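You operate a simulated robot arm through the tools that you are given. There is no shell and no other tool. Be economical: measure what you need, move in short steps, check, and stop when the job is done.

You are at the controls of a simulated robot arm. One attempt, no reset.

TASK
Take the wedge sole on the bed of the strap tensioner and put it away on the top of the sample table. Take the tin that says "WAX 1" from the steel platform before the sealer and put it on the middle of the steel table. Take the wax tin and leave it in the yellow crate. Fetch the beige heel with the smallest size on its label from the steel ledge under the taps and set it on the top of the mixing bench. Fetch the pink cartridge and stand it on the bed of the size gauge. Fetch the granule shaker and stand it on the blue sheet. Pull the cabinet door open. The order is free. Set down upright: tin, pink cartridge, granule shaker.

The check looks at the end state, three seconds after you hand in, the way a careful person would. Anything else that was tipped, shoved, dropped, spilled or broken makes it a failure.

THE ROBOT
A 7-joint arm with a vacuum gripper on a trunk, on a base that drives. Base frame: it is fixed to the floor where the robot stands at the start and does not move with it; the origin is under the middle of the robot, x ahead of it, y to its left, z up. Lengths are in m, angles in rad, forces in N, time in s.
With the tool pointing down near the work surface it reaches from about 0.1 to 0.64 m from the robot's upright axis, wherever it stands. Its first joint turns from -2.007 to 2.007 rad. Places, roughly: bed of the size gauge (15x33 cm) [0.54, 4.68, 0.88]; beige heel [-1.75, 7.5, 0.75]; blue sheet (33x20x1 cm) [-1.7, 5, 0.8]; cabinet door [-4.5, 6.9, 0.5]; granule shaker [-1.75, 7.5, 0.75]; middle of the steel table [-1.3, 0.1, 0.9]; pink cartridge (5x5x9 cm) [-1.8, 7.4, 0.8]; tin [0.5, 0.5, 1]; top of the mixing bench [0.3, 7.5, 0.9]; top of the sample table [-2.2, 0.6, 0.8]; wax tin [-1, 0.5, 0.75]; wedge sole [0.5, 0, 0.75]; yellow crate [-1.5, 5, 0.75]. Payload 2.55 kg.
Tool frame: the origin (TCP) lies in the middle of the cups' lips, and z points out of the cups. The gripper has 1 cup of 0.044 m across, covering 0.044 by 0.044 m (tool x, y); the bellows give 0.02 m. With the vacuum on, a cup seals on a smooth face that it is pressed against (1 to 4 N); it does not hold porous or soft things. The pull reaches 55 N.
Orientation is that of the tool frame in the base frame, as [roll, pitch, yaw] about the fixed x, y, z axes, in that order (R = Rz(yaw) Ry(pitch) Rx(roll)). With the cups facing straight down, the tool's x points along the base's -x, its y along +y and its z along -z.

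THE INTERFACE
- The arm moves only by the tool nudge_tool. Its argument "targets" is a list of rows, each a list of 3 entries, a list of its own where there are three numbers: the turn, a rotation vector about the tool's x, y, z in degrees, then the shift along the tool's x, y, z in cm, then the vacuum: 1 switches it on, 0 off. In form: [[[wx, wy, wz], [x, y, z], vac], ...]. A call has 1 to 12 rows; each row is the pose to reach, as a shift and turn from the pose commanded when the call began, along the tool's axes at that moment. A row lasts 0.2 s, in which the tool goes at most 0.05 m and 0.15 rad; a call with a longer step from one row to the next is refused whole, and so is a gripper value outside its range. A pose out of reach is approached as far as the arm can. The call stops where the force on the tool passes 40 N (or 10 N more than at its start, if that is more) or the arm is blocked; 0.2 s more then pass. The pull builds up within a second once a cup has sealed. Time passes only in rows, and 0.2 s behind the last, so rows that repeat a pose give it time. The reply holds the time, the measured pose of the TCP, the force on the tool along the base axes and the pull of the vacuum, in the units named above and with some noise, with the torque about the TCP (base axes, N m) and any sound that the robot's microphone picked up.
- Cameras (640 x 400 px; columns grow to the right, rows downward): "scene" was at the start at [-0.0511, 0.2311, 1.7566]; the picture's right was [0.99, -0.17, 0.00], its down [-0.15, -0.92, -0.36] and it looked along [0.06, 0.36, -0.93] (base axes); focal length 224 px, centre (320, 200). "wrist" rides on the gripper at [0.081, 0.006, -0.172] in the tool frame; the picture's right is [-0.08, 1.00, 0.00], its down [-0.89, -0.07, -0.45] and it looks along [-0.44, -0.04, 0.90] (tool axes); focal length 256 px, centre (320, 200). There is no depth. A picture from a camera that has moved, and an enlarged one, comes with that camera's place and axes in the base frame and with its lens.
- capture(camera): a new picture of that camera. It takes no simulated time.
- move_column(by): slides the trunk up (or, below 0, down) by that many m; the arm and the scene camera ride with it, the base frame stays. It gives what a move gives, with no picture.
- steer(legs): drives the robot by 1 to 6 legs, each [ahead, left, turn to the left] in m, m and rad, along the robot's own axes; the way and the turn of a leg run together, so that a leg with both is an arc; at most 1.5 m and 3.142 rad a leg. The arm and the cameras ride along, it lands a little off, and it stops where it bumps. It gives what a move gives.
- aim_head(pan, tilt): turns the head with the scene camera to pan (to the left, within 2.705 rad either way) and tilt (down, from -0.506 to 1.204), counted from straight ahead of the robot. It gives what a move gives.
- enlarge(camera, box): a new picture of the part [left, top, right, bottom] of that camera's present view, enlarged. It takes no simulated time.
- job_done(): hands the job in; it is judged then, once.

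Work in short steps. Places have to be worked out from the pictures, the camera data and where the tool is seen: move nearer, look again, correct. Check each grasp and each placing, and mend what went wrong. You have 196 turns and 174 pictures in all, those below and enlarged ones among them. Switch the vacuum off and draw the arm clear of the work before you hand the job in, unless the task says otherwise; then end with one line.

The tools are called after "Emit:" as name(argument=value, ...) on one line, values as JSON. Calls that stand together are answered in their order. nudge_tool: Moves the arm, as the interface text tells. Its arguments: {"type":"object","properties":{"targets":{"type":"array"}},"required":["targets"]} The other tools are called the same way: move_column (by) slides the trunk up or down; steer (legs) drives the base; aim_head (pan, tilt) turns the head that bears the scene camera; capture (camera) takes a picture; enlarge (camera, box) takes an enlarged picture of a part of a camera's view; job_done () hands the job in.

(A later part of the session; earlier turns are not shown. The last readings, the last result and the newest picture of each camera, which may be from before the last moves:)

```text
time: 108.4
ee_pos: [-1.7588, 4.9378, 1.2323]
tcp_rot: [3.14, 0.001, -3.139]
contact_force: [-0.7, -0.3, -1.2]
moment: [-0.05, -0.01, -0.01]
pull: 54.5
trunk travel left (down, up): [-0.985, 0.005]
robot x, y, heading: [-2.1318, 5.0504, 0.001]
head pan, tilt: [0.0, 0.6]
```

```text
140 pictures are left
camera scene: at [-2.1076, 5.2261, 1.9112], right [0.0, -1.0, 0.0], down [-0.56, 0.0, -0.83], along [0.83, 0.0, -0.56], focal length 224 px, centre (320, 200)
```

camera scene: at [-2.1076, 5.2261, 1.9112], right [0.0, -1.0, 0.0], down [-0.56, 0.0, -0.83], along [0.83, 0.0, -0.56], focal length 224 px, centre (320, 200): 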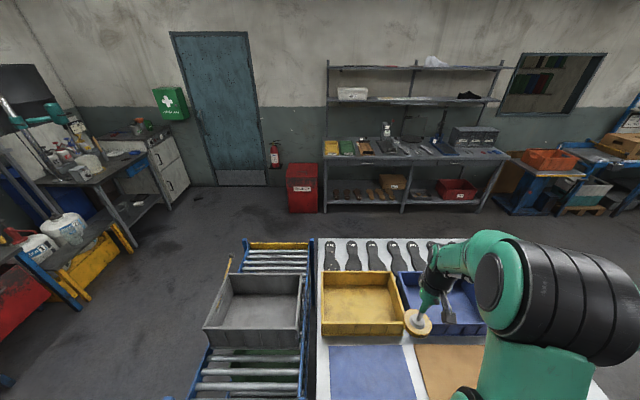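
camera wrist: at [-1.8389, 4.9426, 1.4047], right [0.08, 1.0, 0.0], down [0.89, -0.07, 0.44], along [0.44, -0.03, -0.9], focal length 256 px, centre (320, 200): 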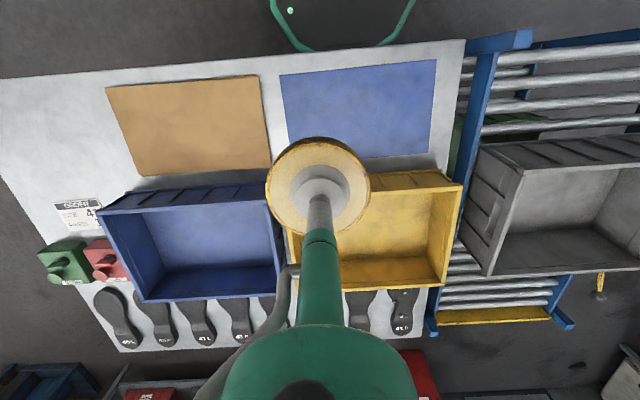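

Target inside the crate: about (-1.49, 5.03). I extend toward it, keeping the tin above the rim.

Emit:
nudge_tool(targets=[[[0, 0, 0], [-4, 2, 2], 1], [[0, 0, 0], [-8, 4, 4], 1], [[0, 0, 0], [-12, 6, 6], 1], [[0, 0, 0], [-16, 8, 9], 1], [[0, 0, 0], [-20, 9, 12], 1], [[0, 0, 0], [-23, 9, 15], 1], [[0, 0, 0], [-25, 9, 18], 1], [[0, 0, 0], [-27, 9, 20], 1], [[0, 0, 0], [-27.5, 9, 21], 1], [[0, 0, 0], [-27.5, 9, 21], 1]])

Emit:
capture(camera="wrist")

Emit:
capture(camera="scene")

```text
refused: row 4 steps farther than a row can; nothing moved
```

```text
139 pictures are left
camera wrist: at [-1.8389, 4.9426, 1.4047], right [0.08, 1.0, 0.0], down [0.89, -0.07, 0.44], along [0.44, -0.03, -0.9], focal length 256 px, centre (320, 200)
```

wrist: 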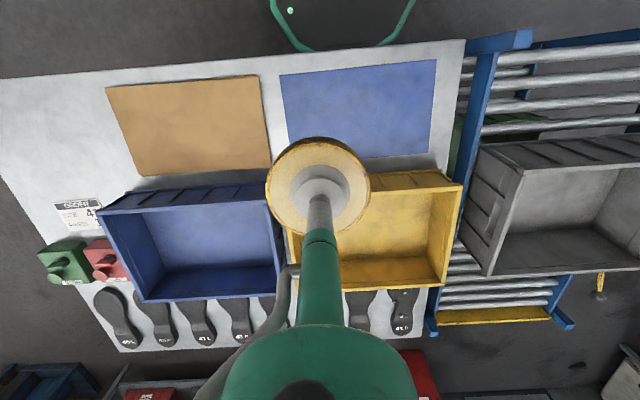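

```text
138 pictures are left
camera scene: at [-2.1076, 5.2261, 1.9112], right [0.0, -1.0, 0.0], down [-0.56, 0.0, -0.83], along [0.83, 0.0, -0.56], focal length 224 px, centre (320, 200)
```

scene: 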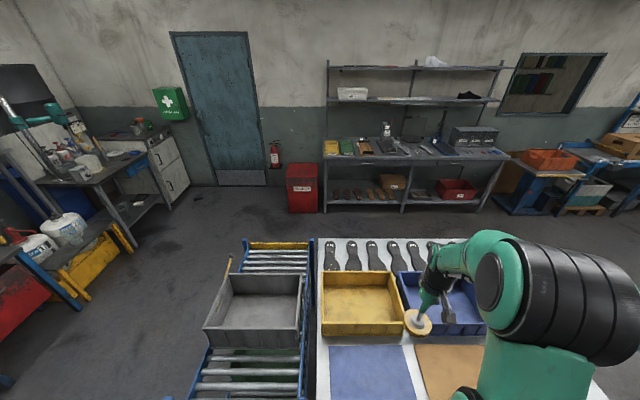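

One row was too long; I use shorter steps.

Emit:
nudge_tool(targets=[[[0, 0, 0], [-3.5, 1.5, 2], 1], [[0, 0, 0], [-7, 3, 4], 1], [[0, 0, 0], [-10.5, 4.5, 6], 1], [[0, 0, 0], [-14, 6, 8], 1], [[0, 0, 0], [-17.5, 7.5, 10], 1], [[0, 0, 0], [-21, 9, 12], 1], [[0, 0, 0], [-24, 9, 15], 1], [[0, 0, 0], [-26, 9, 18], 1], [[0, 0, 0], [-27.5, 9, 21], 1], [[0, 0, 0], [-27.5, 9, 21], 1]])

Emit:
capture(camera="wrist")

Emit:
capture(camera="scene")

```text
time: 110.6
ee_pos: [-1.4842, 5.0279, 1.0222]
tcp_rot: [3.141, 0.0, -3.139]
contact_force: [0.3, 0.6, -2.4]
moment: [0.01, -0.02, -0.01]
pull: 54.7
trunk travel left (down, up): [-0.985, 0.005]
robot x, y, heading: [-2.1392, 5.0526, 0.0]
head pan, tilt: [0.0, 0.6]
```

```text
137 pictures are left
camera wrist: at [-1.5646, 5.0328, 1.1945], right [0.08, 1.0, 0.0], down [0.89, -0.07, 0.45], along [0.44, -0.03, -0.9], focal length 256 px, centre (320, 200)
```

wrist: 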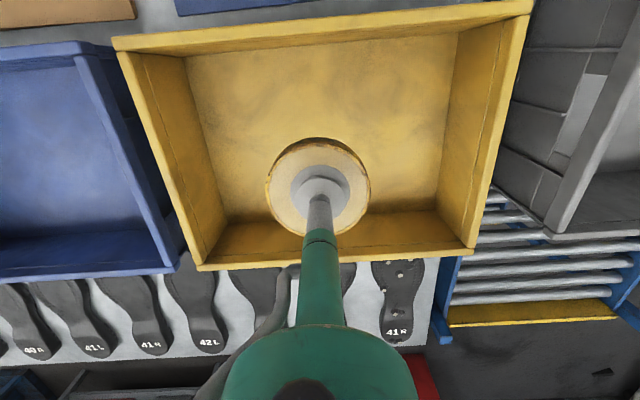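

```text
136 pictures are left
camera scene: at [-2.1087, 5.226, 1.9113], right [0.0, -1.0, 0.0], down [-0.56, 0.0, -0.83], along [0.83, 0.0, -0.56], focal length 224 px, centre (320, 200)
```

scene: 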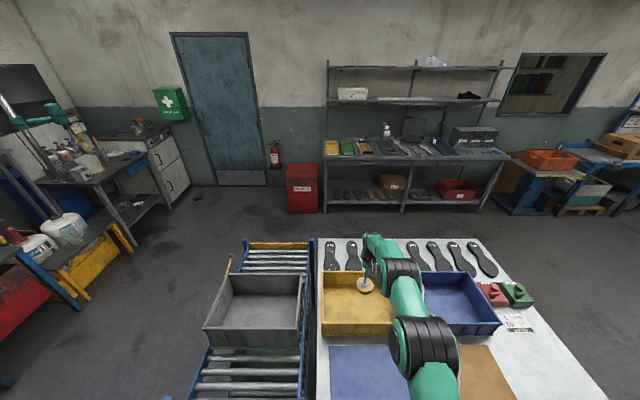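

The tin is over the crate's middle. Lower it in steps.

Emit:
nudge_tool(targets=[[[0, 0, 0], [0, 0, 4], 1], [[0, 0, 0], [0, 0, 8], 1], [[0, 0, 0], [0, 0, 12], 1], [[0, 0, 0], [0, 0, 15], 1], [[0, 0, 0], [0, 0, 17], 1], [[0, 0, 0], [0, 0, 17], 1]])

Emit:
capture(camera="wrist")

```text
time: 112.0
ee_pos: [-1.5086, 5.0272, 0.8719]
tcp_rot: [3.14, 0.0, -3.138]
contact_force: [-0.2, -0.7, -0.9]
moment: [0.02, -0.02, 0.0]
pull: 54.4
out of reach, approached as far as the arm can: row 3, 4, 5, 6
trunk travel left (down, up): [-0.985, 0.005]
robot x, y, heading: [-2.1369, 5.0489, 0.005]
head pan, tilt: [0.0, 0.6]
```

```text
135 pictures are left
camera wrist: at [-1.589, 5.0341, 1.0452], right [0.08, 1.0, 0.0], down [0.89, -0.07, 0.45], along [0.44, -0.03, -0.9], focal length 256 px, centre (320, 200)
```

wrist: 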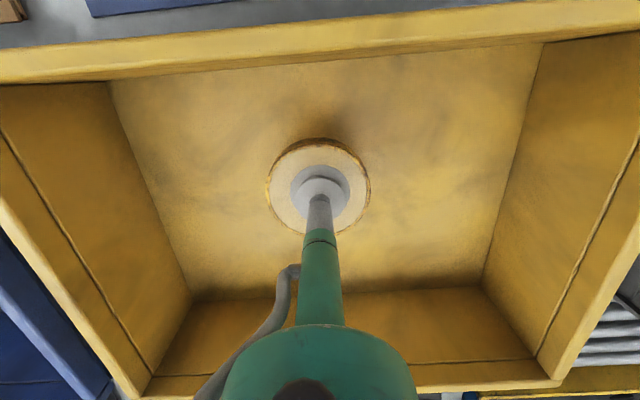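

Arm limit reached; tin is inside. Lower the rest with the trunk in small steps.

Emit:
move_column(by=-0.03)

Emit:
move_column(by=-0.015)

Emit:
capture(camera="wrist")

```text
time: 112.7
ee_pos: [-1.5085, 5.0291, 0.843]
tcp_rot: [3.137, 0.001, -3.137]
contact_force: [-0.3, 0.1, -2.4]
moment: [0.0, -0.01, -0.03]
pull: 54.7
trunk travel left (down, up): [-0.955, 0.035]
robot x, y, heading: [-2.1319, 5.0531, 0.001]
head pan, tilt: [0.0, 0.6]
```

```text
time: 113.3
ee_pos: [-1.5074, 5.0284, 0.8306]
tcp_rot: [3.14, 0.005, -3.139]
contact_force: [-0.8, 0.0, 10.1]
moment: [-0.07, 0.15, 0.01]
pull: 54.5
trunk travel left (down, up): [-0.94, 0.05]
robot x, y, heading: [-2.1377, 5.0536, -0.001]
head pan, tilt: [0.0, 0.6]
```

```text
134 pictures are left
camera wrist: at [-1.5882, 5.0341, 1.0028], right [0.08, 1.0, 0.0], down [0.89, -0.07, 0.45], along [0.45, -0.03, -0.89], focal length 256 px, centre (320, 200)
```

wrist: 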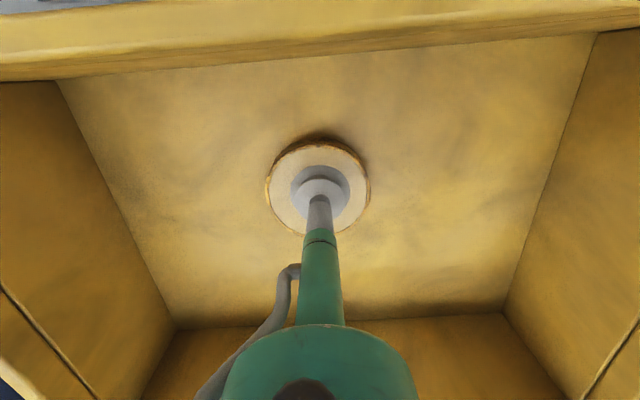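

Contact (10 N) on the crate floor. Release and rise, then retract.

Emit:
nudge_tool(targets=[[[0, 0, 0], [0, 0, 0], 0], [[0, 0, 0], [0, 0, 0], 0], [[0, 0, 0], [0, 0, 0], 0], [[0, 0, 0], [0, 0, -2], 0], [[0, 0, 0], [0, 0, -6], 0], [[0, 0, 0], [0, 0, -10], 0], [[0, 0, 0], [0, 0, -14], 0], [[0, 0, 0], [0, 0, -18], 0], [[0, 0, 0], [3, 0, -21], 0], [[0, 0, 0], [6, 0, -24], 0], [[0, 0, 0], [6, 0, -24], 0]])

Emit:
capture(camera="wrist")

```text
time: 115.7
ee_pos: [-1.567, 5.0282, 1.0667]
tcp_rot: [3.14, -0.002, -3.137]
contact_force: [0.9, 0.3, -0.6]
moment: [0.01, -0.01, 0.02]
pull: 0.0
trunk travel left (down, up): [-0.94, 0.05]
robot x, y, heading: [-2.1352, 5.0501, 0.004]
head pan, tilt: [0.0, 0.6]
```

```text
133 pictures are left
camera wrist: at [-1.6488, 5.0333, 1.2392], right [0.08, 1.0, 0.0], down [0.89, -0.07, 0.44], along [0.44, -0.03, -0.9], focal length 256 px, centre (320, 200)
```

wrist: 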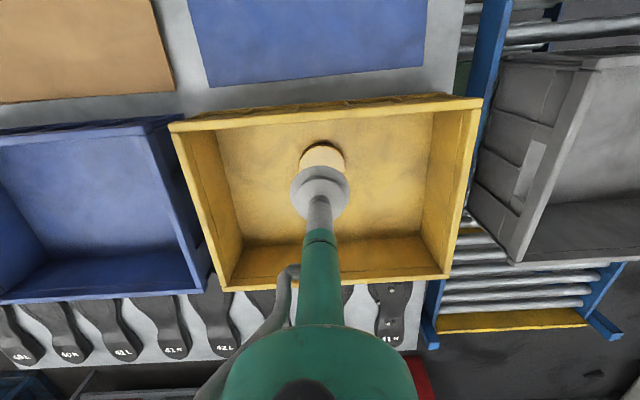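

The wax tin is in the crate; the blue sheet's centre is near (-1.70, 5.03). I retract and go toward the drums with taps at y ≈ 7.5.

Emit:
nudge_tool(targets=[[[0, 0, 0], [4, -1, -2], 0], [[0, 0, 0], [8, -2, -4], 0], [[0, 0, 0], [12, -4, -6], 0], [[0, 0, 0], [16, -6, -6], 0], [[0, 0, 0], [19, -8, -6], 0], [[0, 0, 0], [19, -8, -6], 0]])

Emit:
steer(legs=[[-0.35, 0, 0], [0, 0, 1.57], [0.8, 0, 0], [0, -0.6, 0]])

Emit:
capture(camera="scene")

Emit:
capture(camera="wrist")

```text
time: 117.1
ee_pos: [-1.7585, 4.9481, 1.1282]
tcp_rot: [3.14, 0.0, -3.138]
contact_force: [0.7, 0.7, -0.3]
moment: [-0.01, 0.01, -0.01]
pull: 0.1
trunk travel left (down, up): [-0.94, 0.05]
robot x, y, heading: [-2.133, 5.0501, 0.006]
head pan, tilt: [0.0, 0.6]
```

```text
time: 129.2
ee_pos: [-2.0813, 6.3279, 1.1274]
tcp_rot: [-3.139, -0.002, -1.389]
contact_force: [-0.8, 0.9, -0.1]
moment: [-0.04, -0.05, 0.02]
pull: 0.0
trunk travel left (down, up): [-0.94, 0.05]
robot x, y, heading: [-2.1131, 5.9356, 1.752]
head pan, tilt: [0.0, 0.6]
stopped in leg 4: the robot was blocked; the commanded pose is now the measured one
```

```text
132 pictures are left
camera scene: at [-2.2965, 5.933, 1.8655], right [0.98, 0.18, 0.0], down [0.11, -0.56, -0.82], along [-0.15, 0.81, -0.57], focal length 224 px, centre (320, 200)
```

scene: 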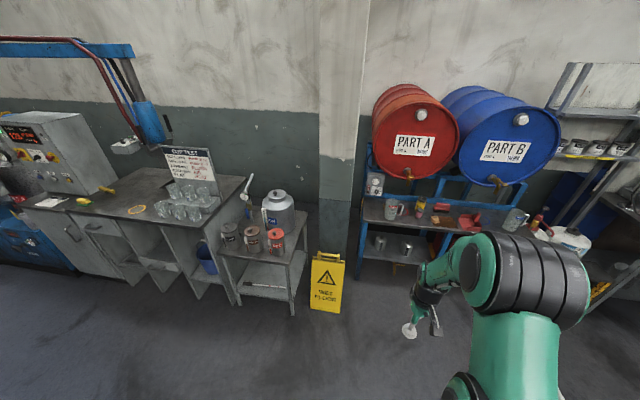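

```text
131 pictures are left
camera wrist: at [-2.0732, 6.2457, 1.3], right [-0.99, -0.1, 0.0], down [-0.09, 0.89, 0.44], along [-0.04, 0.44, -0.9], focal length 256 px, centre (320, 200)
```

wrist: 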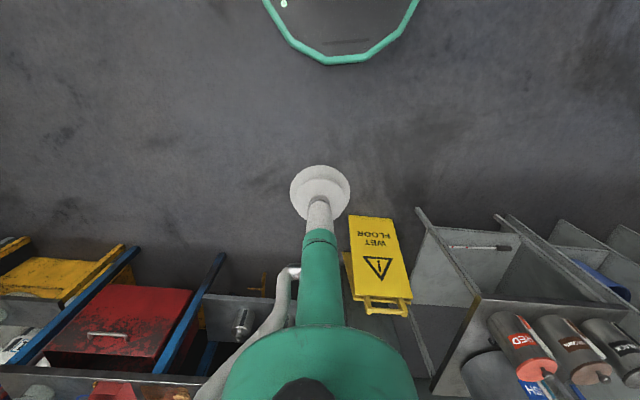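

It bumped sideways, presumably into the roller conveyor beside the cart. I check that nothing moved there.

Emit:
aim_head(pan=-1.8, tilt=0.9)

Emit:
capture(camera="scene")

```text
time: 131.0
ee_pos: [-2.0759, 6.3262, 1.1292]
tcp_rot: [3.14, 0.0, -1.389]
contact_force: [-0.5, 0.3, -0.5]
moment: [0.02, 0.03, 0.03]
pull: 0.0
trunk travel left (down, up): [-0.94, 0.05]
robot x, y, heading: [-2.1074, 5.9392, 1.749]
head pan, tilt: [-1.799, 0.901]
```

```text
130 pictures are left
camera scene: at [-2.1983, 5.841, 1.8414], right [-0.05, -1.0, 0.0], down [-0.78, 0.04, -0.62], along [0.62, -0.03, -0.78], focal length 224 px, centre (320, 200)
```

scene: 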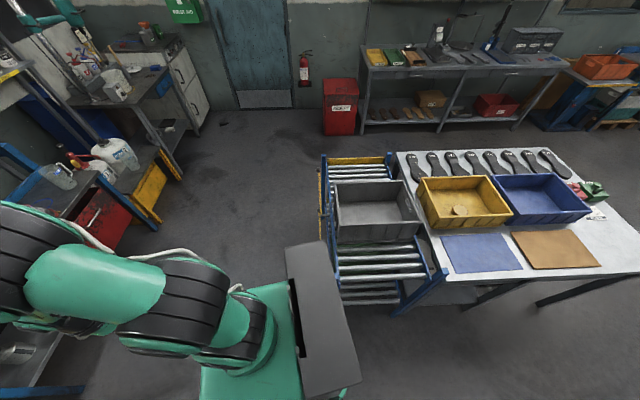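

Nothing was shifted. I drive on ahead, straighten, and line up with the drum ledge.

Emit:
steer(legs=[[0.45, 0, 0], [0, 0, -0.18], [0, -0.42, 0], [0.25, 0, 0]])

Emit:
aim_head(pan=0, tilt=0.7)

Emit:
capture(camera="scene")

Emit:
capture(camera="wrist")

```text
time: 138.0
ee_pos: [-1.6749, 7.0055, 1.1283]
tcp_rot: [3.14, 0.001, -1.561]
contact_force: [-0.2, 1.2, 0.3]
moment: [-0.02, 0.0, -0.03]
pull: 0.0
trunk travel left (down, up): [-0.94, 0.05]
robot x, y, heading: [-1.7773, 6.6247, 1.582]
head pan, tilt: [-1.799, 0.901]
```

```text
time: 139.8
ee_pos: [-1.6758, 7.0048, 1.1274]
tcp_rot: [3.141, -0.001, -1.558]
contact_force: [0.4, -0.5, 0.2]
moment: [0.03, 0.0, -0.02]
pull: 0.2
trunk travel left (down, up): [-0.94, 0.05]
robot x, y, heading: [-1.7769, 6.6276, 1.579]
head pan, tilt: [0.0, 0.7]
```

```text
129 pictures are left
camera scene: at [-1.9533, 6.6493, 1.8576], right [1.0, 0.01, 0.0], down [0.01, -0.64, -0.76], along [-0.01, 0.76, -0.64], focal length 224 px, centre (320, 200)
```

scene: 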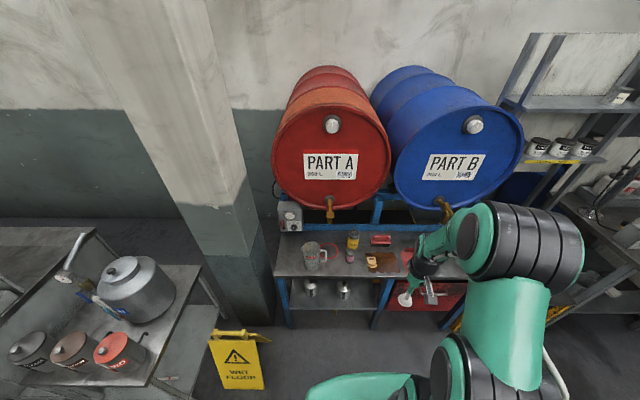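

```text
128 pictures are left
camera wrist: at [-1.6818, 6.9235, 1.3003], right [-1.0, 0.07, 0.0], down [0.06, 0.89, 0.45], along [0.03, 0.44, -0.9], focal length 256 px, centre (320, 200)
```

wrist: 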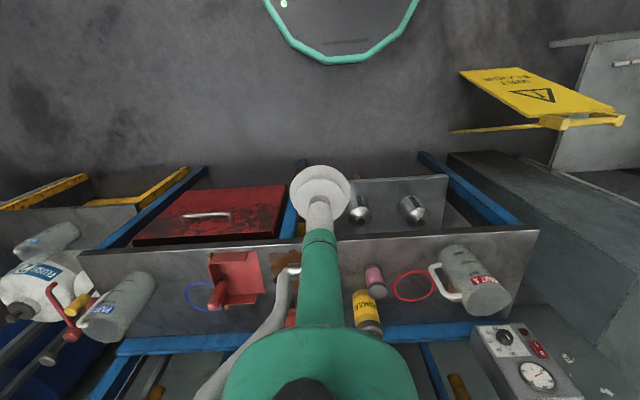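

I zoom on the ledge items.

Emit:
enlarge(camera="scene", box=[265, 190, 475, 320])

Emit:
enlarge(camera="wrist", box=[160, 180, 540, 400])

```text
3.05 times, centred on (370, 255) of scene
camera zoom: at [-1.9533, 6.6493, 1.8576], right [1.0, 0.01, 0.0], down [0.01, -0.64, -0.76], along [-0.01, 0.76, -0.64], focal length 684 px, centre (168, 32)
```

zoom: 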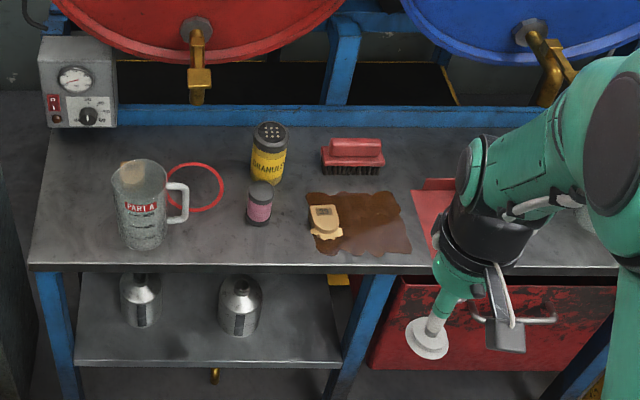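

```text
1.68 times, centred on (350, 290) of wrist
camera zoom: at [-1.6818, 6.9235, 1.3003], right [-1.0, 0.07, 0.0], down [0.06, 0.89, 0.45], along [0.03, 0.44, -0.9], focal length 431 px, centre (270, 48)
```

zoom: 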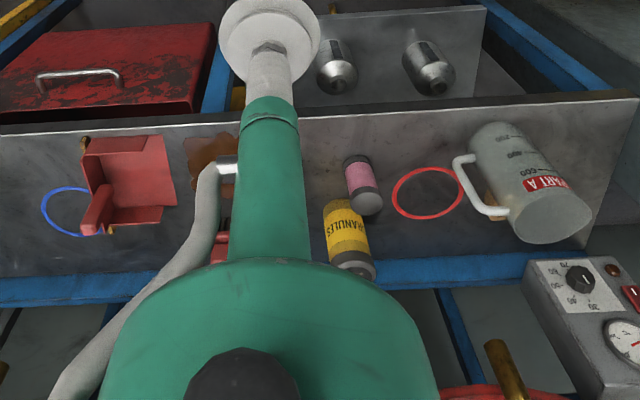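

There may be several beige heels (one in the spill, one by the jug). I drive ahead 0.15 and swing the tool aside for clear views.

Emit:
steer(legs=[[0.15, 0, 0]])

Emit:
nudge_tool(targets=[[[0, 0, 0], [1, -4, 0], 0], [[0, 0, 0], [1, -8, 0], 0], [[0, 0, 0], [1, -12, 0], 0], [[0, 0, 0], [1, -16, 0], 0], [[0, 0, 0], [1, -18, 0], 0], [[0, 0, 0], [1, -18, 0], 0]])

Emit:
enlarge(camera="scene", box=[240, 180, 540, 370])

Emit:
enlarge(camera="wrist", box=[300, 180, 640, 400])

```text
time: 141.2
ee_pos: [-1.6782, 7.1538, 1.1277]
tcp_rot: [3.14, 0.001, -1.561]
contact_force: [0.2, -1.3, 0.2]
moment: [0.0, -0.03, -0.04]
pull: 0.1
trunk travel left (down, up): [-0.94, 0.05]
robot x, y, heading: [-1.7786, 6.7743, 1.582]
head pan, tilt: [0.0, 0.7]
```

```text
time: 142.6
ee_pos: [-1.4965, 7.1449, 1.1283]
tcp_rot: [3.14, 0.001, -1.56]
contact_force: [-1.0, -0.4, -0.4]
moment: [0.01, 0.02, 0.03]
pull: 0.1
trunk travel left (down, up): [-0.94, 0.05]
robot x, y, heading: [-1.7772, 6.7758, 1.584]
head pan, tilt: [0.0, 0.7]
```

```text
2.11 times, centred on (390, 275) of scene
camera zoom: at [-1.9551, 6.7979, 1.8576], right [1.0, 0.01, 0.0], down [0.01, -0.64, -0.77], along [-0.01, 0.77, -0.64], focal length 472 px, centre (173, 42)
```

zoom: 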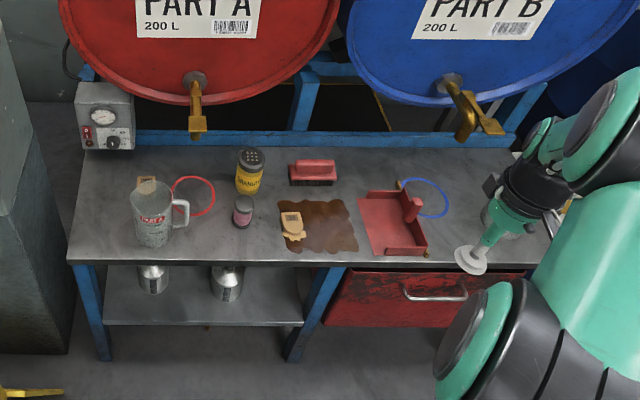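

```text
1.82 times, centred on (470, 290) of wrist
camera zoom: at [-1.503, 7.064, 1.3004], right [-1.0, 0.07, 0.0], down [0.06, 0.89, 0.45], along [0.03, 0.44, -0.9], focal length 465 px, centre (47, 36)
```

zoom: 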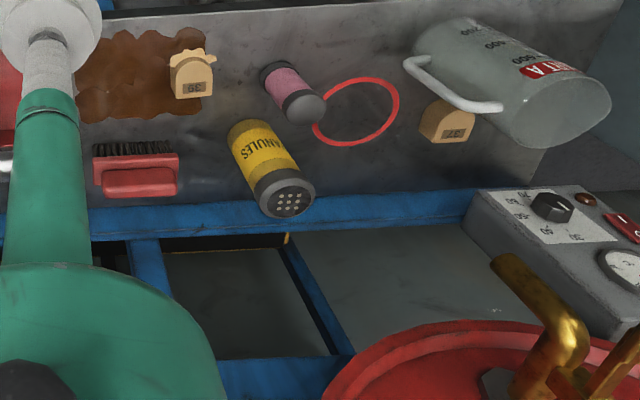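

Heel 39 sits in the spill, heel 37 behind the jug; something may hide at the dustpan. I move the tool left to view the dustpan and the 37 heel from the other side.

Emit:
nudge_tool(targets=[[[0, 0, 0], [0, 5, 0], 0], [[0, 0, 0], [0, 10, 0], 0], [[0, 0, 0], [0, 15, 0], 0], [[0, 0, 0], [0, 20, 0], 0], [[0, 0, 0], [0, 25, 0], 0], [[0, 0, 0], [0, 30, 0], 0], [[0, 0, 0], [0, 35, 0], 0], [[0, 0, 0], [0, 38, 0], 0], [[0, 0, 0], [0, 38, 0], 0]])

Emit:
enlarge(camera="wrist", box=[0, 150, 320, 360])

Emit:
capture(camera="wrist")

Emit:
enlarge(camera="scene", box=[380, 240, 520, 330])

```text
time: 144.6
ee_pos: [-1.8787, 7.1413, 1.1286]
tcp_rot: [3.141, 0.0, -1.561]
contact_force: [-0.2, -0.5, 0.0]
moment: [0.02, 0.01, 0.01]
pull: 0.0
trunk travel left (down, up): [-0.94, 0.05]
robot x, y, heading: [-1.7732, 6.7737, 1.584]
head pan, tilt: [0.0, 0.7]
```

```text
1.90 times, centred on (160, 255) of wrist
camera zoom: at [-1.8839, 7.0602, 1.3006], right [-1.0, 0.07, 0.0], down [0.06, 0.89, 0.45], along [0.03, 0.44, -0.9], focal length 488 px, centre (625, 95)
```

zoom: 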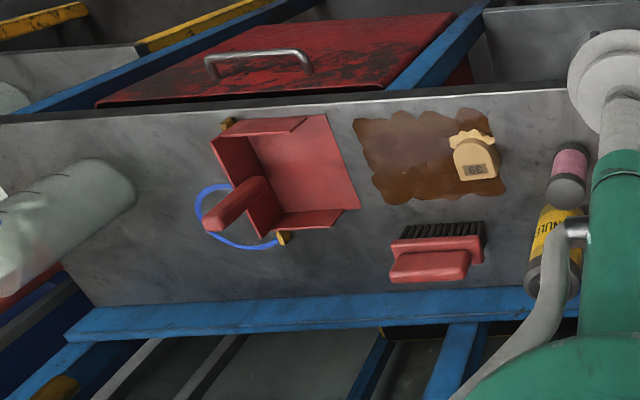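

```text
122 pictures are left
camera wrist: at [-1.8839, 7.0602, 1.3006], right [-1.0, 0.07, 0.0], down [0.06, 0.89, 0.45], along [0.03, 0.44, -0.9], focal length 256 px, centre (320, 200)
```

wrist: 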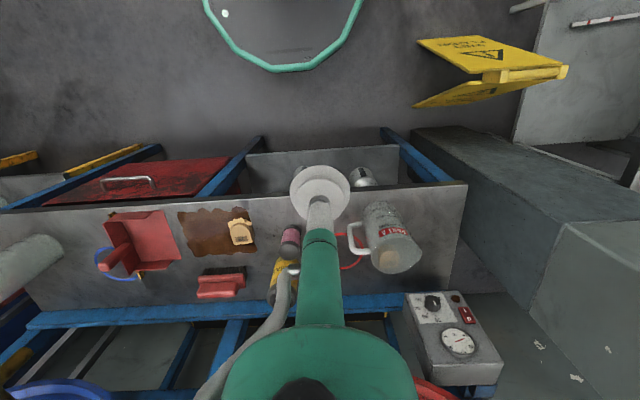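

```text
4.44 times, centred on (450, 285) of scene
camera zoom: at [-1.9543, 6.7982, 1.8576], right [1.0, 0.01, 0.0], down [0.01, -0.64, -0.77], along [-0.01, 0.76, -0.64], focal length 998 px, centre (-258, -178)
```

zoom: 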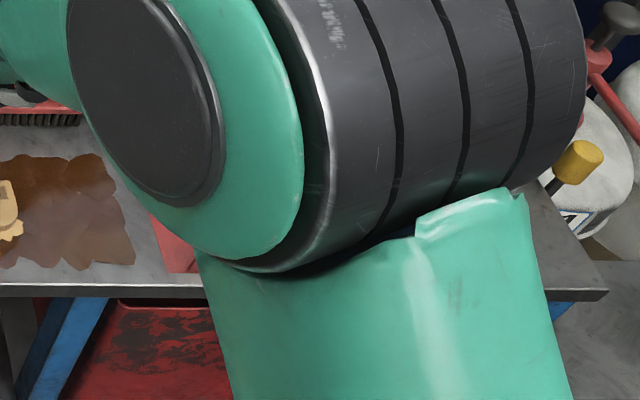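

A beige bit peeks out at both ends behind the dustpan. I drive right 0.4 to look from that side.

Emit:
steer(legs=[[0, -0.4, 0]])

Emit:
nudge_tool(targets=[[[0, 0, 0], [0, -5, 0], 0], [[0, 0, 0], [0, -10, 0], 0], [[0, 0, 0], [0, -15, 0], 0], [[0, 0, 0], [0, -20, 0], 0], [[0, 0, 0], [0, -25, 0], 0], [[0, 0, 0], [0, -30, 0], 0], [[0, 0, 0], [0, -35, 0], 0], [[0, 0, 0], [0, -40, 0], 0], [[0, 0, 0], [0, -40, 0], 0]])

Emit:
enlarge(camera="wrist", box=[280, 150, 640, 370])

Emit:
capture(camera="scene")

```text
time: 147.1
ee_pos: [-1.4795, 7.1464, 1.1278]
tcp_rot: [3.14, 0.0, -1.558]
contact_force: [-0.8, 0.5, -0.2]
moment: [0.02, 0.01, -0.02]
pull: 0.0
trunk travel left (down, up): [-0.94, 0.05]
robot x, y, heading: [-1.378, 6.7811, 1.579]
head pan, tilt: [0.0, 0.7]
```

```text
time: 149.1
ee_pos: [-1.0798, 7.15, 1.128]
tcp_rot: [-3.141, 0.0, -1.558]
contact_force: [0.2, 0.0, 0.7]
moment: [-0.01, 0.0, -0.05]
pull: 0.1
trunk travel left (down, up): [-0.94, 0.05]
robot x, y, heading: [-1.382, 6.7778, 1.586]
head pan, tilt: [0.0, 0.7]
```

```text
1.78 times, centred on (460, 260) of wrist
camera zoom: at [-1.0855, 7.069, 1.3012], right [-1.0, 0.07, 0.0], down [0.06, 0.89, 0.45], along [0.03, 0.44, -0.9], focal length 455 px, centre (71, 93)
```

zoom: 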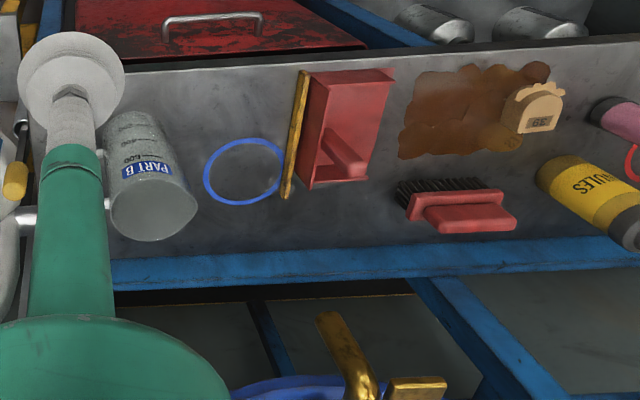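

```text
119 pictures are left
camera scene: at [-1.558, 6.8021, 1.8574], right [1.0, 0.01, 0.0], down [0.01, -0.64, -0.77], along [-0.01, 0.76, -0.64], focal length 224 px, centre (320, 200)
```

scene: 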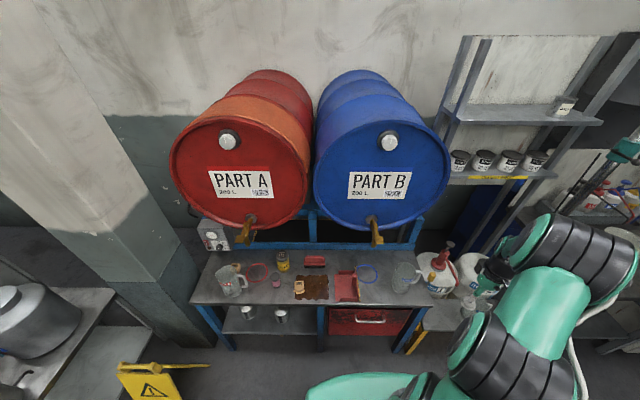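

The dustpan's beige bit is just its wooden lip. I check the amber roundish patch near heel 39.

Emit:
enlarge(camera="wrist", box=[500, 180, 600, 245])

Emit:
enlarge(camera="scene", box=[190, 220, 350, 320])

```text
6.15 times, centred on (550, 212) of wrist
camera zoom: at [-1.0855, 7.069, 1.3012], right [-1.0, 0.07, 0.0], down [0.06, 0.89, 0.45], along [0.03, 0.44, -0.9], focal length 1575 px, centre (-1095, 123)
```

zoom: 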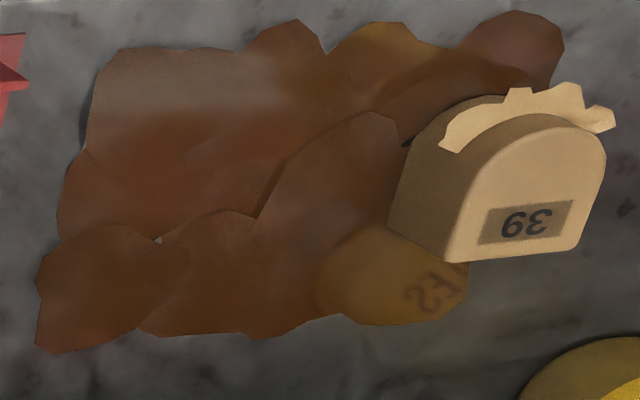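

```text
4.00 times, centred on (270, 270) of scene
camera zoom: at [-1.558, 6.8021, 1.8574], right [1.0, 0.01, 0.0], down [0.01, -0.64, -0.77], along [-0.01, 0.76, -0.64], focal length 898 px, centre (520, -80)
```

zoom: 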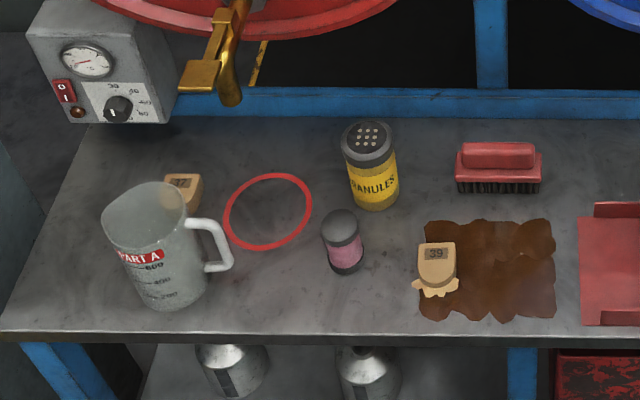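

Smallest is heel 37 at about (-2.035, 7.51, 0.78). Pink cartridge top ≈ (-1.80, 7.44, 0.80), shaker top ≈ (-1.78, 7.54, 0.845). I return left and go nearer, bringing the tool above the cartridge.

Emit:
nudge_tool(targets=[[[0, 0, 0], [0, 5, 0], 0], [[0, 0, 0], [0, 10, 0], 0], [[0, 0, 0], [0, 15, 0], 0], [[0, 0, 0], [0, 20, 0], 0], [[0, 0, 0], [0, 25, 0], 0], [[0, 0, 0], [0, 28, 0], 0], [[0, 0, 0], [0, 28, 0], 0]])

Emit:
steer(legs=[[0, 0.42, -0.01], [0.17, 0, 0]])

Emit:
capture(camera="wrist")

```text
time: 150.7
ee_pos: [-1.3602, 7.1476, 1.1279]
tcp_rot: [3.139, 0.0, -1.561]
contact_force: [0.6, -0.4, -0.5]
moment: [0.01, 0.06, -0.03]
pull: 0.1
trunk travel left (down, up): [-0.94, 0.05]
robot x, y, heading: [-1.3803, 6.7803, 1.578]
head pan, tilt: [0.0, 0.7]
```

```text
time: 154.3
ee_pos: [-1.7764, 7.3128, 1.1273]
tcp_rot: [3.14, 0.001, -1.571]
contact_force: [-0.5, 0.0, -0.4]
moment: [0.02, -0.03, 0.01]
pull: 0.0
trunk travel left (down, up): [-0.94, 0.05]
robot x, y, heading: [-1.7954, 6.949, 1.572]
head pan, tilt: [0.0, 0.7]
```

```text
116 pictures are left
camera wrist: at [-1.7811, 7.2324, 1.3002], right [-1.0, 0.08, 0.0], down [0.07, 0.89, 0.45], along [0.03, 0.44, -0.9], focal length 256 px, centre (320, 200)
```

wrist: 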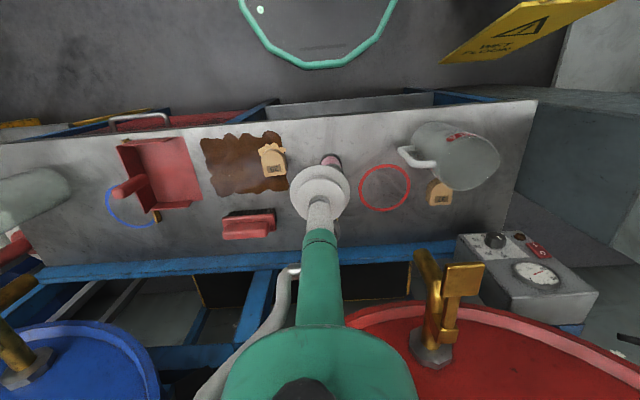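

Heel 37 confirmed near (-2.033, 7.498). I move over the cartridge at z ≈ 0.95 to centre finely.

Emit:
nudge_tool(targets=[[[0, 0, 0], [-4, 1, 0], 0], [[0, 0, 0], [-8, 2, 1], 0], [[0, 0, 0], [-12.5, 2.4, 2], 0], [[0, 0, 0], [-12.5, 2.4, 6], 0], [[0, 0, 0], [-12.5, 2.4, 10], 0], [[0, 0, 0], [-12.5, 2.4, 15], 0], [[0, 0, 0], [-12.5, 2.4, 19], 0], [[0, 0, 0], [-12.5, 2.4, 19], 0]])

Emit:
capture(camera="wrist")

```text
time: 156.1
ee_pos: [-1.7983, 7.4397, 0.937]
tcp_rot: [3.14, 0.001, -1.57]
contact_force: [-0.5, 0.4, -0.4]
moment: [0.01, 0.02, -0.01]
pull: 0.1
trunk travel left (down, up): [-0.94, 0.05]
robot x, y, heading: [-1.7967, 6.9452, 1.569]
head pan, tilt: [0.0, 0.7]
```

```text
115 pictures are left
camera wrist: at [-1.8055, 7.3577, 1.1103], right [-1.0, 0.08, 0.0], down [0.07, 0.89, 0.45], along [0.03, 0.44, -0.9], focal length 256 px, centre (320, 200)
```

wrist: 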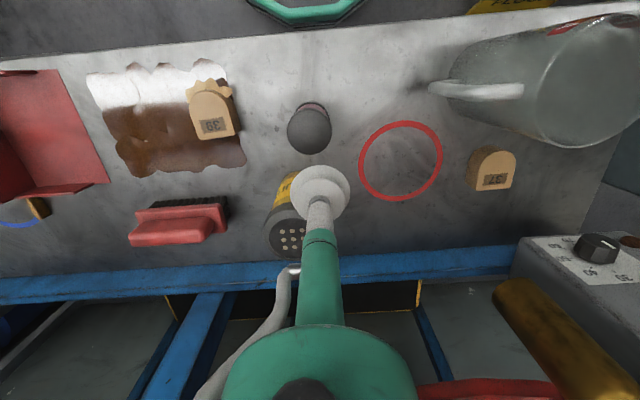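

Cap centre is at about (-1.790, 7.419). Correct and descend to z ≈ 0.85, then check again.

Emit:
nudge_tool(targets=[[[0, 0, 0], [2.0, -0.8, 0], 0], [[0, 0, 0], [2.0, -0.8, 4], 0], [[0, 0, 0], [2.0, -0.8, 8.5], 0], [[0, 0, 0], [2.0, -0.8, 8.5], 0]])

Emit:
capture(camera="wrist")

```text
time: 157.1
ee_pos: [-1.791, 7.4196, 0.852]
tcp_rot: [3.14, 0.0, -1.571]
contact_force: [-0.1, -0.6, 0.9]
moment: [0.01, 0.04, 0.02]
pull: 0.0
trunk travel left (down, up): [-0.94, 0.05]
robot x, y, heading: [-1.8, 6.9468, 1.569]
head pan, tilt: [0.0, 0.7]
```

```text
114 pictures are left
camera wrist: at [-1.7966, 7.3371, 1.0246], right [-1.0, 0.08, 0.0], down [0.07, 0.89, 0.45], along [0.03, 0.44, -0.9], focal length 256 px, centre (320, 200)
```

wrist: 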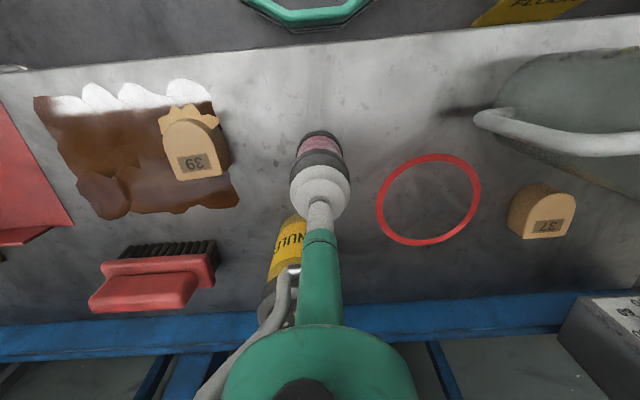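

Emit:
enlarge(camera="wrist", box=[270, 110, 370, 240])

```text
3.08 times, centred on (320, 175) of wrist
camera zoom: at [-1.7966, 7.3371, 1.0246], right [-1.0, 0.08, 0.0], down [0.07, 0.89, 0.45], along [0.03, 0.44, -0.9], focal length 788 px, centre (320, 277)
```

zoom: 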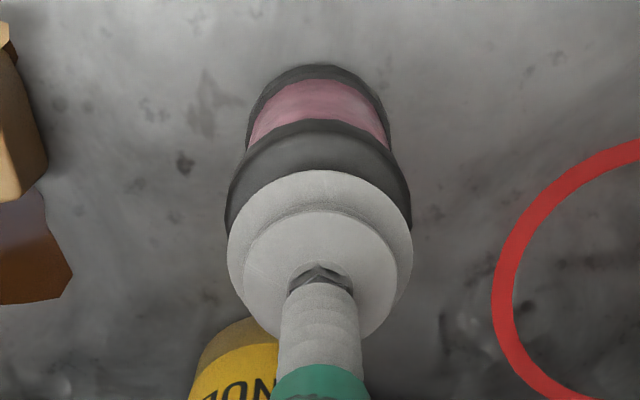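

The cup looks centred over the cap. Descend slowly with vacuum on.

Emit:
nudge_tool(targets=[[[0, 0, 0], [0, 0, 1.2], 1], [[0, 0, 0], [0, 0, 2.2], 1], [[0, 0, 0], [0, 0, 3], 1], [[0, 0, 0], [0, 0, 3], 1]])

```text
time: 157.8
ee_pos: [-1.7895, 7.4229, 0.8376]
tcp_rot: [-3.141, 0.012, -1.571]
contact_force: [1.4, -11.4, 34.5]
moment: [-0.56, -0.09, -0.02]
pull: 55.0
trunk travel left (down, up): [-0.94, 0.05]
robot x, y, heading: [-1.7959, 6.9456, 1.567]
head pan, tilt: [0.0, 0.7]
stopped in row 3: the force on the tool passed its limit at 40 N (the readings are from after the stop); the commanded pose is now the measured one
```

Sealed. Lift.

Emit:
nudge_tool(targets=[[[0, 0, 0], [0, 0, -1], 1], [[0, 0, 0], [0, 0, -3], 1], [[0, 0, 0], [0, 0, -7], 1], [[0, 0, 0], [0, 0, -11], 1], [[0, 0, 0], [0, 0, -15], 1], [[0, 0, 0], [0, 0, -20], 1], [[0, 0, 0], [0, 0, -20], 1]])

Emit:
capture(camera="wrist")

```text
time: 159.3
ee_pos: [-1.7903, 7.4223, 1.034]
tcp_rot: [3.141, 0.007, -1.572]
contact_force: [-0.7, -0.6, -1.3]
moment: [-0.24, -0.01, -0.01]
pull: 55.3
trunk travel left (down, up): [-0.94, 0.05]
robot x, y, heading: [-1.8017, 6.9485, 1.573]
head pan, tilt: [0.0, 0.7]
```

```text
112 pictures are left
camera wrist: at [-1.7969, 7.3401, 1.2065], right [-1.0, 0.08, 0.0], down [0.07, 0.89, 0.45], along [0.03, 0.45, -0.89], focal length 256 px, centre (320, 200)
```

wrist: 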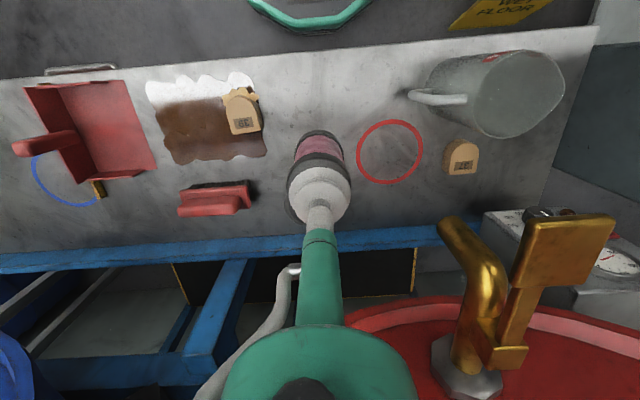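

Holding the cartridge. I pull back and drive round toward the size gauge, to about (-0.4, 4.7) facing +x.

Emit:
nudge_tool(targets=[[[0, 0, 0], [4, 0, -1], 1], [[0, 0, 0], [8, 0, -3], 1], [[0, 0, 0], [11, 0, -6], 1], [[0, 0, 0], [11, 0, -8], 1], [[0, 0, 0], [11, 0, -8], 1]])

Emit:
steer(legs=[[-0.6, 0, 0], [0, -1.4, 0], [0, 0, -1.57]])

Emit:
capture(camera="scene")

Emit:
capture(camera="wrist")

```text
time: 160.6
ee_pos: [-1.7904, 7.3103, 1.1139]
tcp_rot: [-3.141, 0.009, -1.57]
contact_force: [0.1, -0.4, -1.8]
moment: [-0.19, 0.02, 0.03]
pull: 54.8
trunk travel left (down, up): [-0.94, 0.05]
robot x, y, heading: [-1.7975, 6.9477, 1.572]
head pan, tilt: [0.0, 0.7]
```

```text
time: 174.3
ee_pos: [-0.0401, 6.3334, 1.1124]
tcp_rot: [3.141, 0.009, 3.136]
contact_force: [0.0, -0.4, -1.8]
moment: [0.0, 0.05, 0.0]
pull: 55.0
trunk travel left (down, up): [-0.94, 0.05]
robot x, y, heading: [-0.4064, 6.3414, -0.009]
head pan, tilt: [0.0, 0.7]
```

```text
111 pictures are left
camera scene: at [-0.3786, 6.5186, 1.8576], right [-0.01, -1.0, 0.0], down [-0.64, 0.0, -0.76], along [0.76, -0.01, -0.64], focal length 224 px, centre (320, 200)
```

scene: 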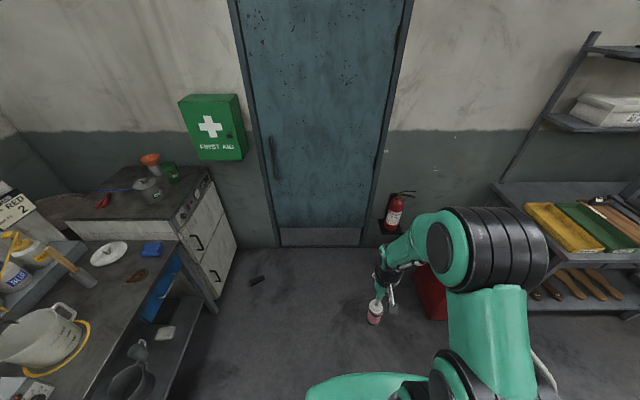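

```text
110 pictures are left
camera wrist: at [-0.1225, 6.3392, 1.2846], right [0.09, 1.0, 0.0], down [0.89, -0.08, 0.45], along [0.45, -0.04, -0.89], focal length 256 px, centre (320, 200)
```

wrist: 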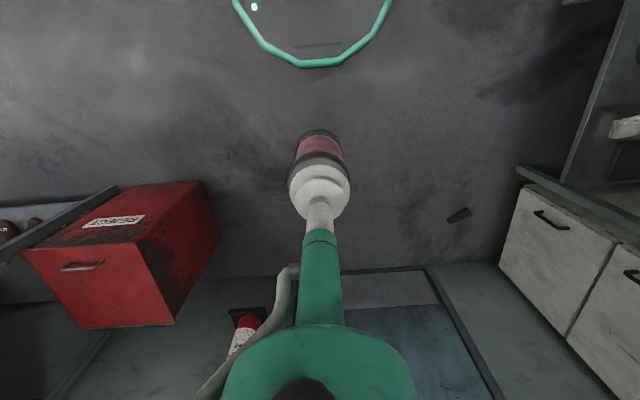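

Drive right to y ≈ 4.7 along the wall bench, and look.

Emit:
steer(legs=[[0, -1.2, 0.009], [0, -0.45, 0]])

Emit:
capture(camera="scene")

Emit:
capture(camera="wrist")

```text
time: 182.7
ee_pos: [-0.0479, 4.6807, 1.113]
tcp_rot: [-3.14, 0.008, 3.131]
contact_force: [0.6, 0.2, -1.1]
moment: [0.01, 0.06, 0.01]
pull: 55.2
trunk travel left (down, up): [-0.94, 0.05]
robot x, y, heading: [-0.4098, 4.695, -0.006]
head pan, tilt: [0.0, 0.7]
```

```text
109 pictures are left
camera scene: at [-0.3859, 4.8677, 1.8576], right [-0.01, -1.0, 0.0], down [-0.64, 0.01, -0.76], along [0.76, -0.01, -0.64], focal length 224 px, centre (320, 200)
```

scene: 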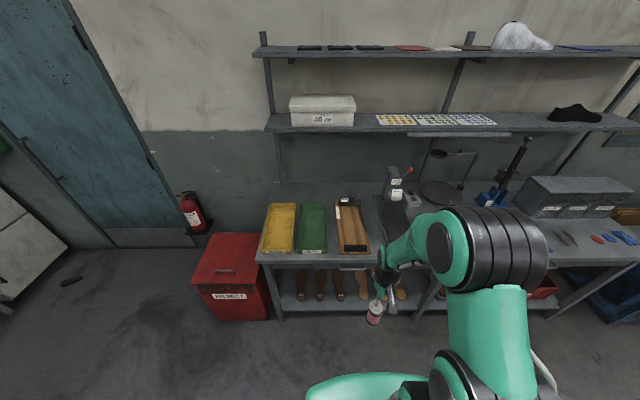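

```text
108 pictures are left
camera wrist: at [-0.1301, 4.688, 1.2845], right [0.09, 1.0, 0.0], down [0.89, -0.08, 0.45], along [0.45, -0.04, -0.89], focal length 256 px, centre (320, 200)
```

wrist: 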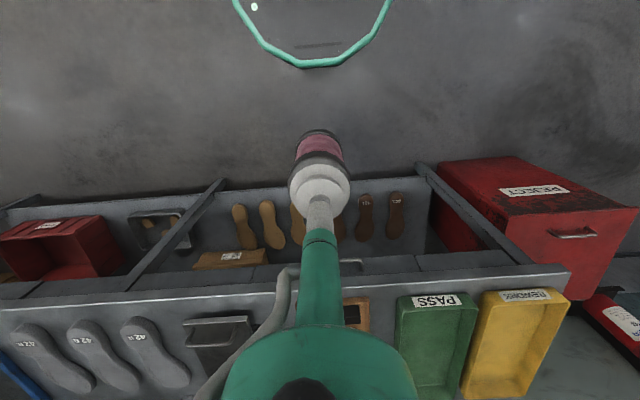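

The wooden gauge with slider is at about (0.52, 4.67). I zoom in on it.

Emit:
enlarge(camera="scene", box=[250, 170, 430, 290])

```text
3.33 times, centred on (340, 230) of scene
camera zoom: at [-0.3859, 4.8677, 1.8576], right [-0.01, -1.0, 0.0], down [-0.64, 0.01, -0.76], along [0.76, -0.01, -0.64], focal length 748 px, centre (253, 100)
```

zoom: 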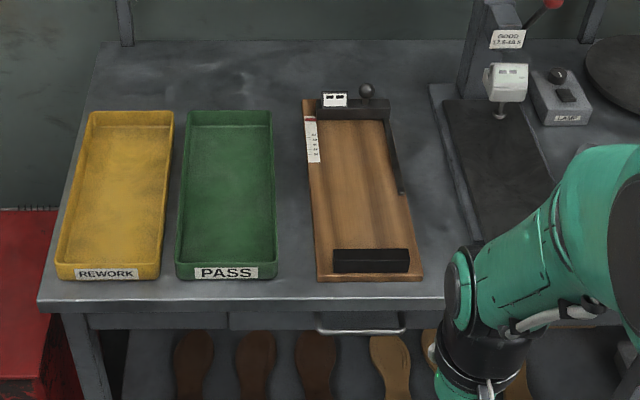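

Bed centre ≈ (0.537, 4.67). I drive ahead 0.38 and extend to it.

Emit:
steer(legs=[[0.38, 0, 0]])

Emit:
nudge_tool(targets=[[[0, 0.2, 0], [-4, 0, 0], 1], [[0, 0.5, 0], [-8, 0, 0], 1], [[0, 0.5, 0], [-12, 0, 0], 1], [[0, 0.5, 0], [-16, 0, 0], 1], [[0, 0.5, 0], [-20, -0.5, 0], 1], [[0, 0.5, 0], [-20, -0.5, 0], 1]])

Emit:
capture(camera="wrist")

Emit:
enlarge(camera="scene", box=[220, 170, 480, 345])

```text
time: 185.1
ee_pos: [0.3313, 4.6778, 1.1122]
tcp_rot: [3.14, 0.009, 3.131]
contact_force: [-0.7, 0.6, -1.7]
moment: [0.02, 0.1, -0.01]
pull: 55.0
trunk travel left (down, up): [-0.94, 0.05]
robot x, y, heading: [-0.0335, 4.6891, -0.008]
head pan, tilt: [0.0, 0.7]
```

```text
time: 186.5
ee_pos: [0.5298, 4.6711, 1.1158]
tcp_rot: [3.141, 0.002, 3.132]
contact_force: [0.4, 0.7, -1.4]
moment: [-0.03, 0.07, -0.01]
pull: 55.1
trunk travel left (down, up): [-0.94, 0.05]
robot x, y, heading: [-0.0311, 4.6911, -0.008]
head pan, tilt: [0.0, 0.7]
```

```text
106 pictures are left
camera wrist: at [0.4489, 4.677, 1.2879], right [0.09, 1.0, 0.0], down [0.89, -0.08, 0.45], along [0.44, -0.04, -0.89], focal length 256 px, centre (320, 200)
```

wrist: 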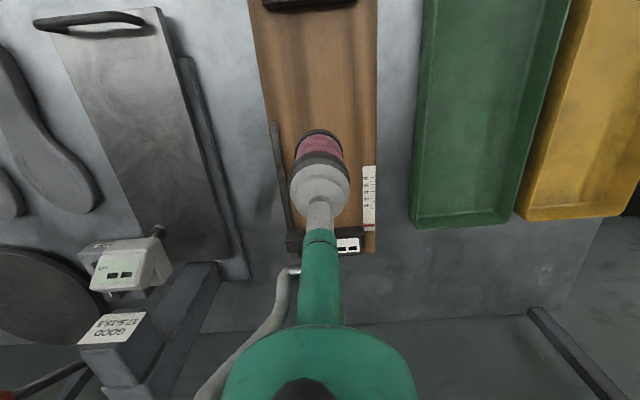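

```text
2.29 times, centred on (350, 258) of scene
camera zoom: at [-0.0089, 4.8647, 1.8576], right [-0.01, -1.0, 0.0], down [-0.64, 0.01, -0.77], along [0.77, -0.01, -0.64], focal length 513 px, centre (251, 69)
```

zoom: 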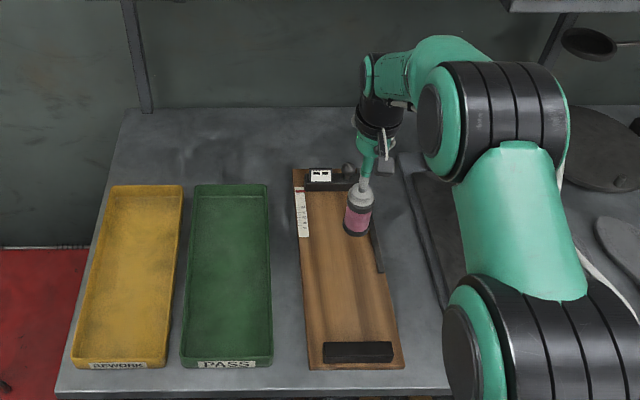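

Directly below is the bed's clear middle. Lower to z ≈ 1.0, then slowly.

Emit:
nudge_tool(targets=[[[0, 0, 0], [1, 0, 4], 1], [[0, 0, 0], [1, 0, 8], 1], [[0, 0, 0], [1, 0, 11], 1], [[0, 0, 0], [1, 0, 12], 1], [[0, 0, 0], [1, 0, 13], 1], [[0, 0, 0], [1, 0, 13], 1]])

Emit:
capture(camera="wrist")

```text
time: 187.9
ee_pos: [0.5215, 4.6711, 0.9851]
tcp_rot: [-3.141, 0.002, 3.134]
contact_force: [0.1, -0.4, -1.6]
moment: [-0.03, 0.06, 0.0]
pull: 54.3
trunk travel left (down, up): [-0.94, 0.05]
robot x, y, heading: [-0.0328, 4.6871, -0.007]
head pan, tilt: [0.0, 0.7]
```

```text
104 pictures are left
camera wrist: at [0.4401, 4.6779, 1.1569], right [0.09, 1.0, 0.0], down [0.89, -0.08, 0.45], along [0.44, -0.04, -0.89], focal length 256 px, centre (320, 200)
```

wrist: 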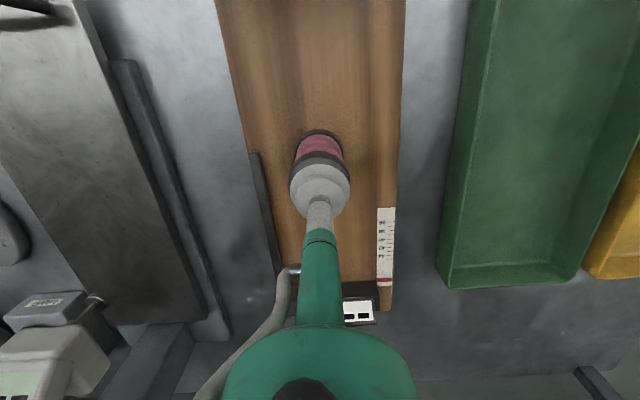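

Shadow shows it near the bed; continue in small steps.

Emit:
nudge_tool(targets=[[[0, 0, 0], [0, 0, 0.7], 1], [[0, 0, 0], [0, 0, 1.3], 1], [[0, 0, 0], [0, 0, 1.3], 1]])

Emit:
nudge_tool(targets=[[[0, 0, 0], [0, 0, 0.5], 1], [[0, 0, 0], [0, 0, 0.9], 1], [[0, 0, 0], [0, 0, 0.9], 1]])

```text
time: 188.7
ee_pos: [0.522, 4.6723, 0.9716]
tcp_rot: [-3.141, 0.0, 3.133]
contact_force: [0.6, -0.4, -1.7]
moment: [-0.01, 0.08, -0.01]
pull: 54.4
trunk travel left (down, up): [-0.94, 0.05]
robot x, y, heading: [-0.0324, 4.6904, -0.008]
head pan, tilt: [0.0, 0.7]
```

```text
time: 189.5
ee_pos: [0.5216, 4.6729, 0.9632]
tcp_rot: [-3.141, 0.002, 3.132]
contact_force: [-1.2, -0.8, 2.9]
moment: [-0.03, 0.03, -0.01]
pull: 55.2
trunk travel left (down, up): [-0.94, 0.05]
robot x, y, heading: [-0.0329, 4.6872, -0.01]
head pan, tilt: [0.0, 0.7]
```

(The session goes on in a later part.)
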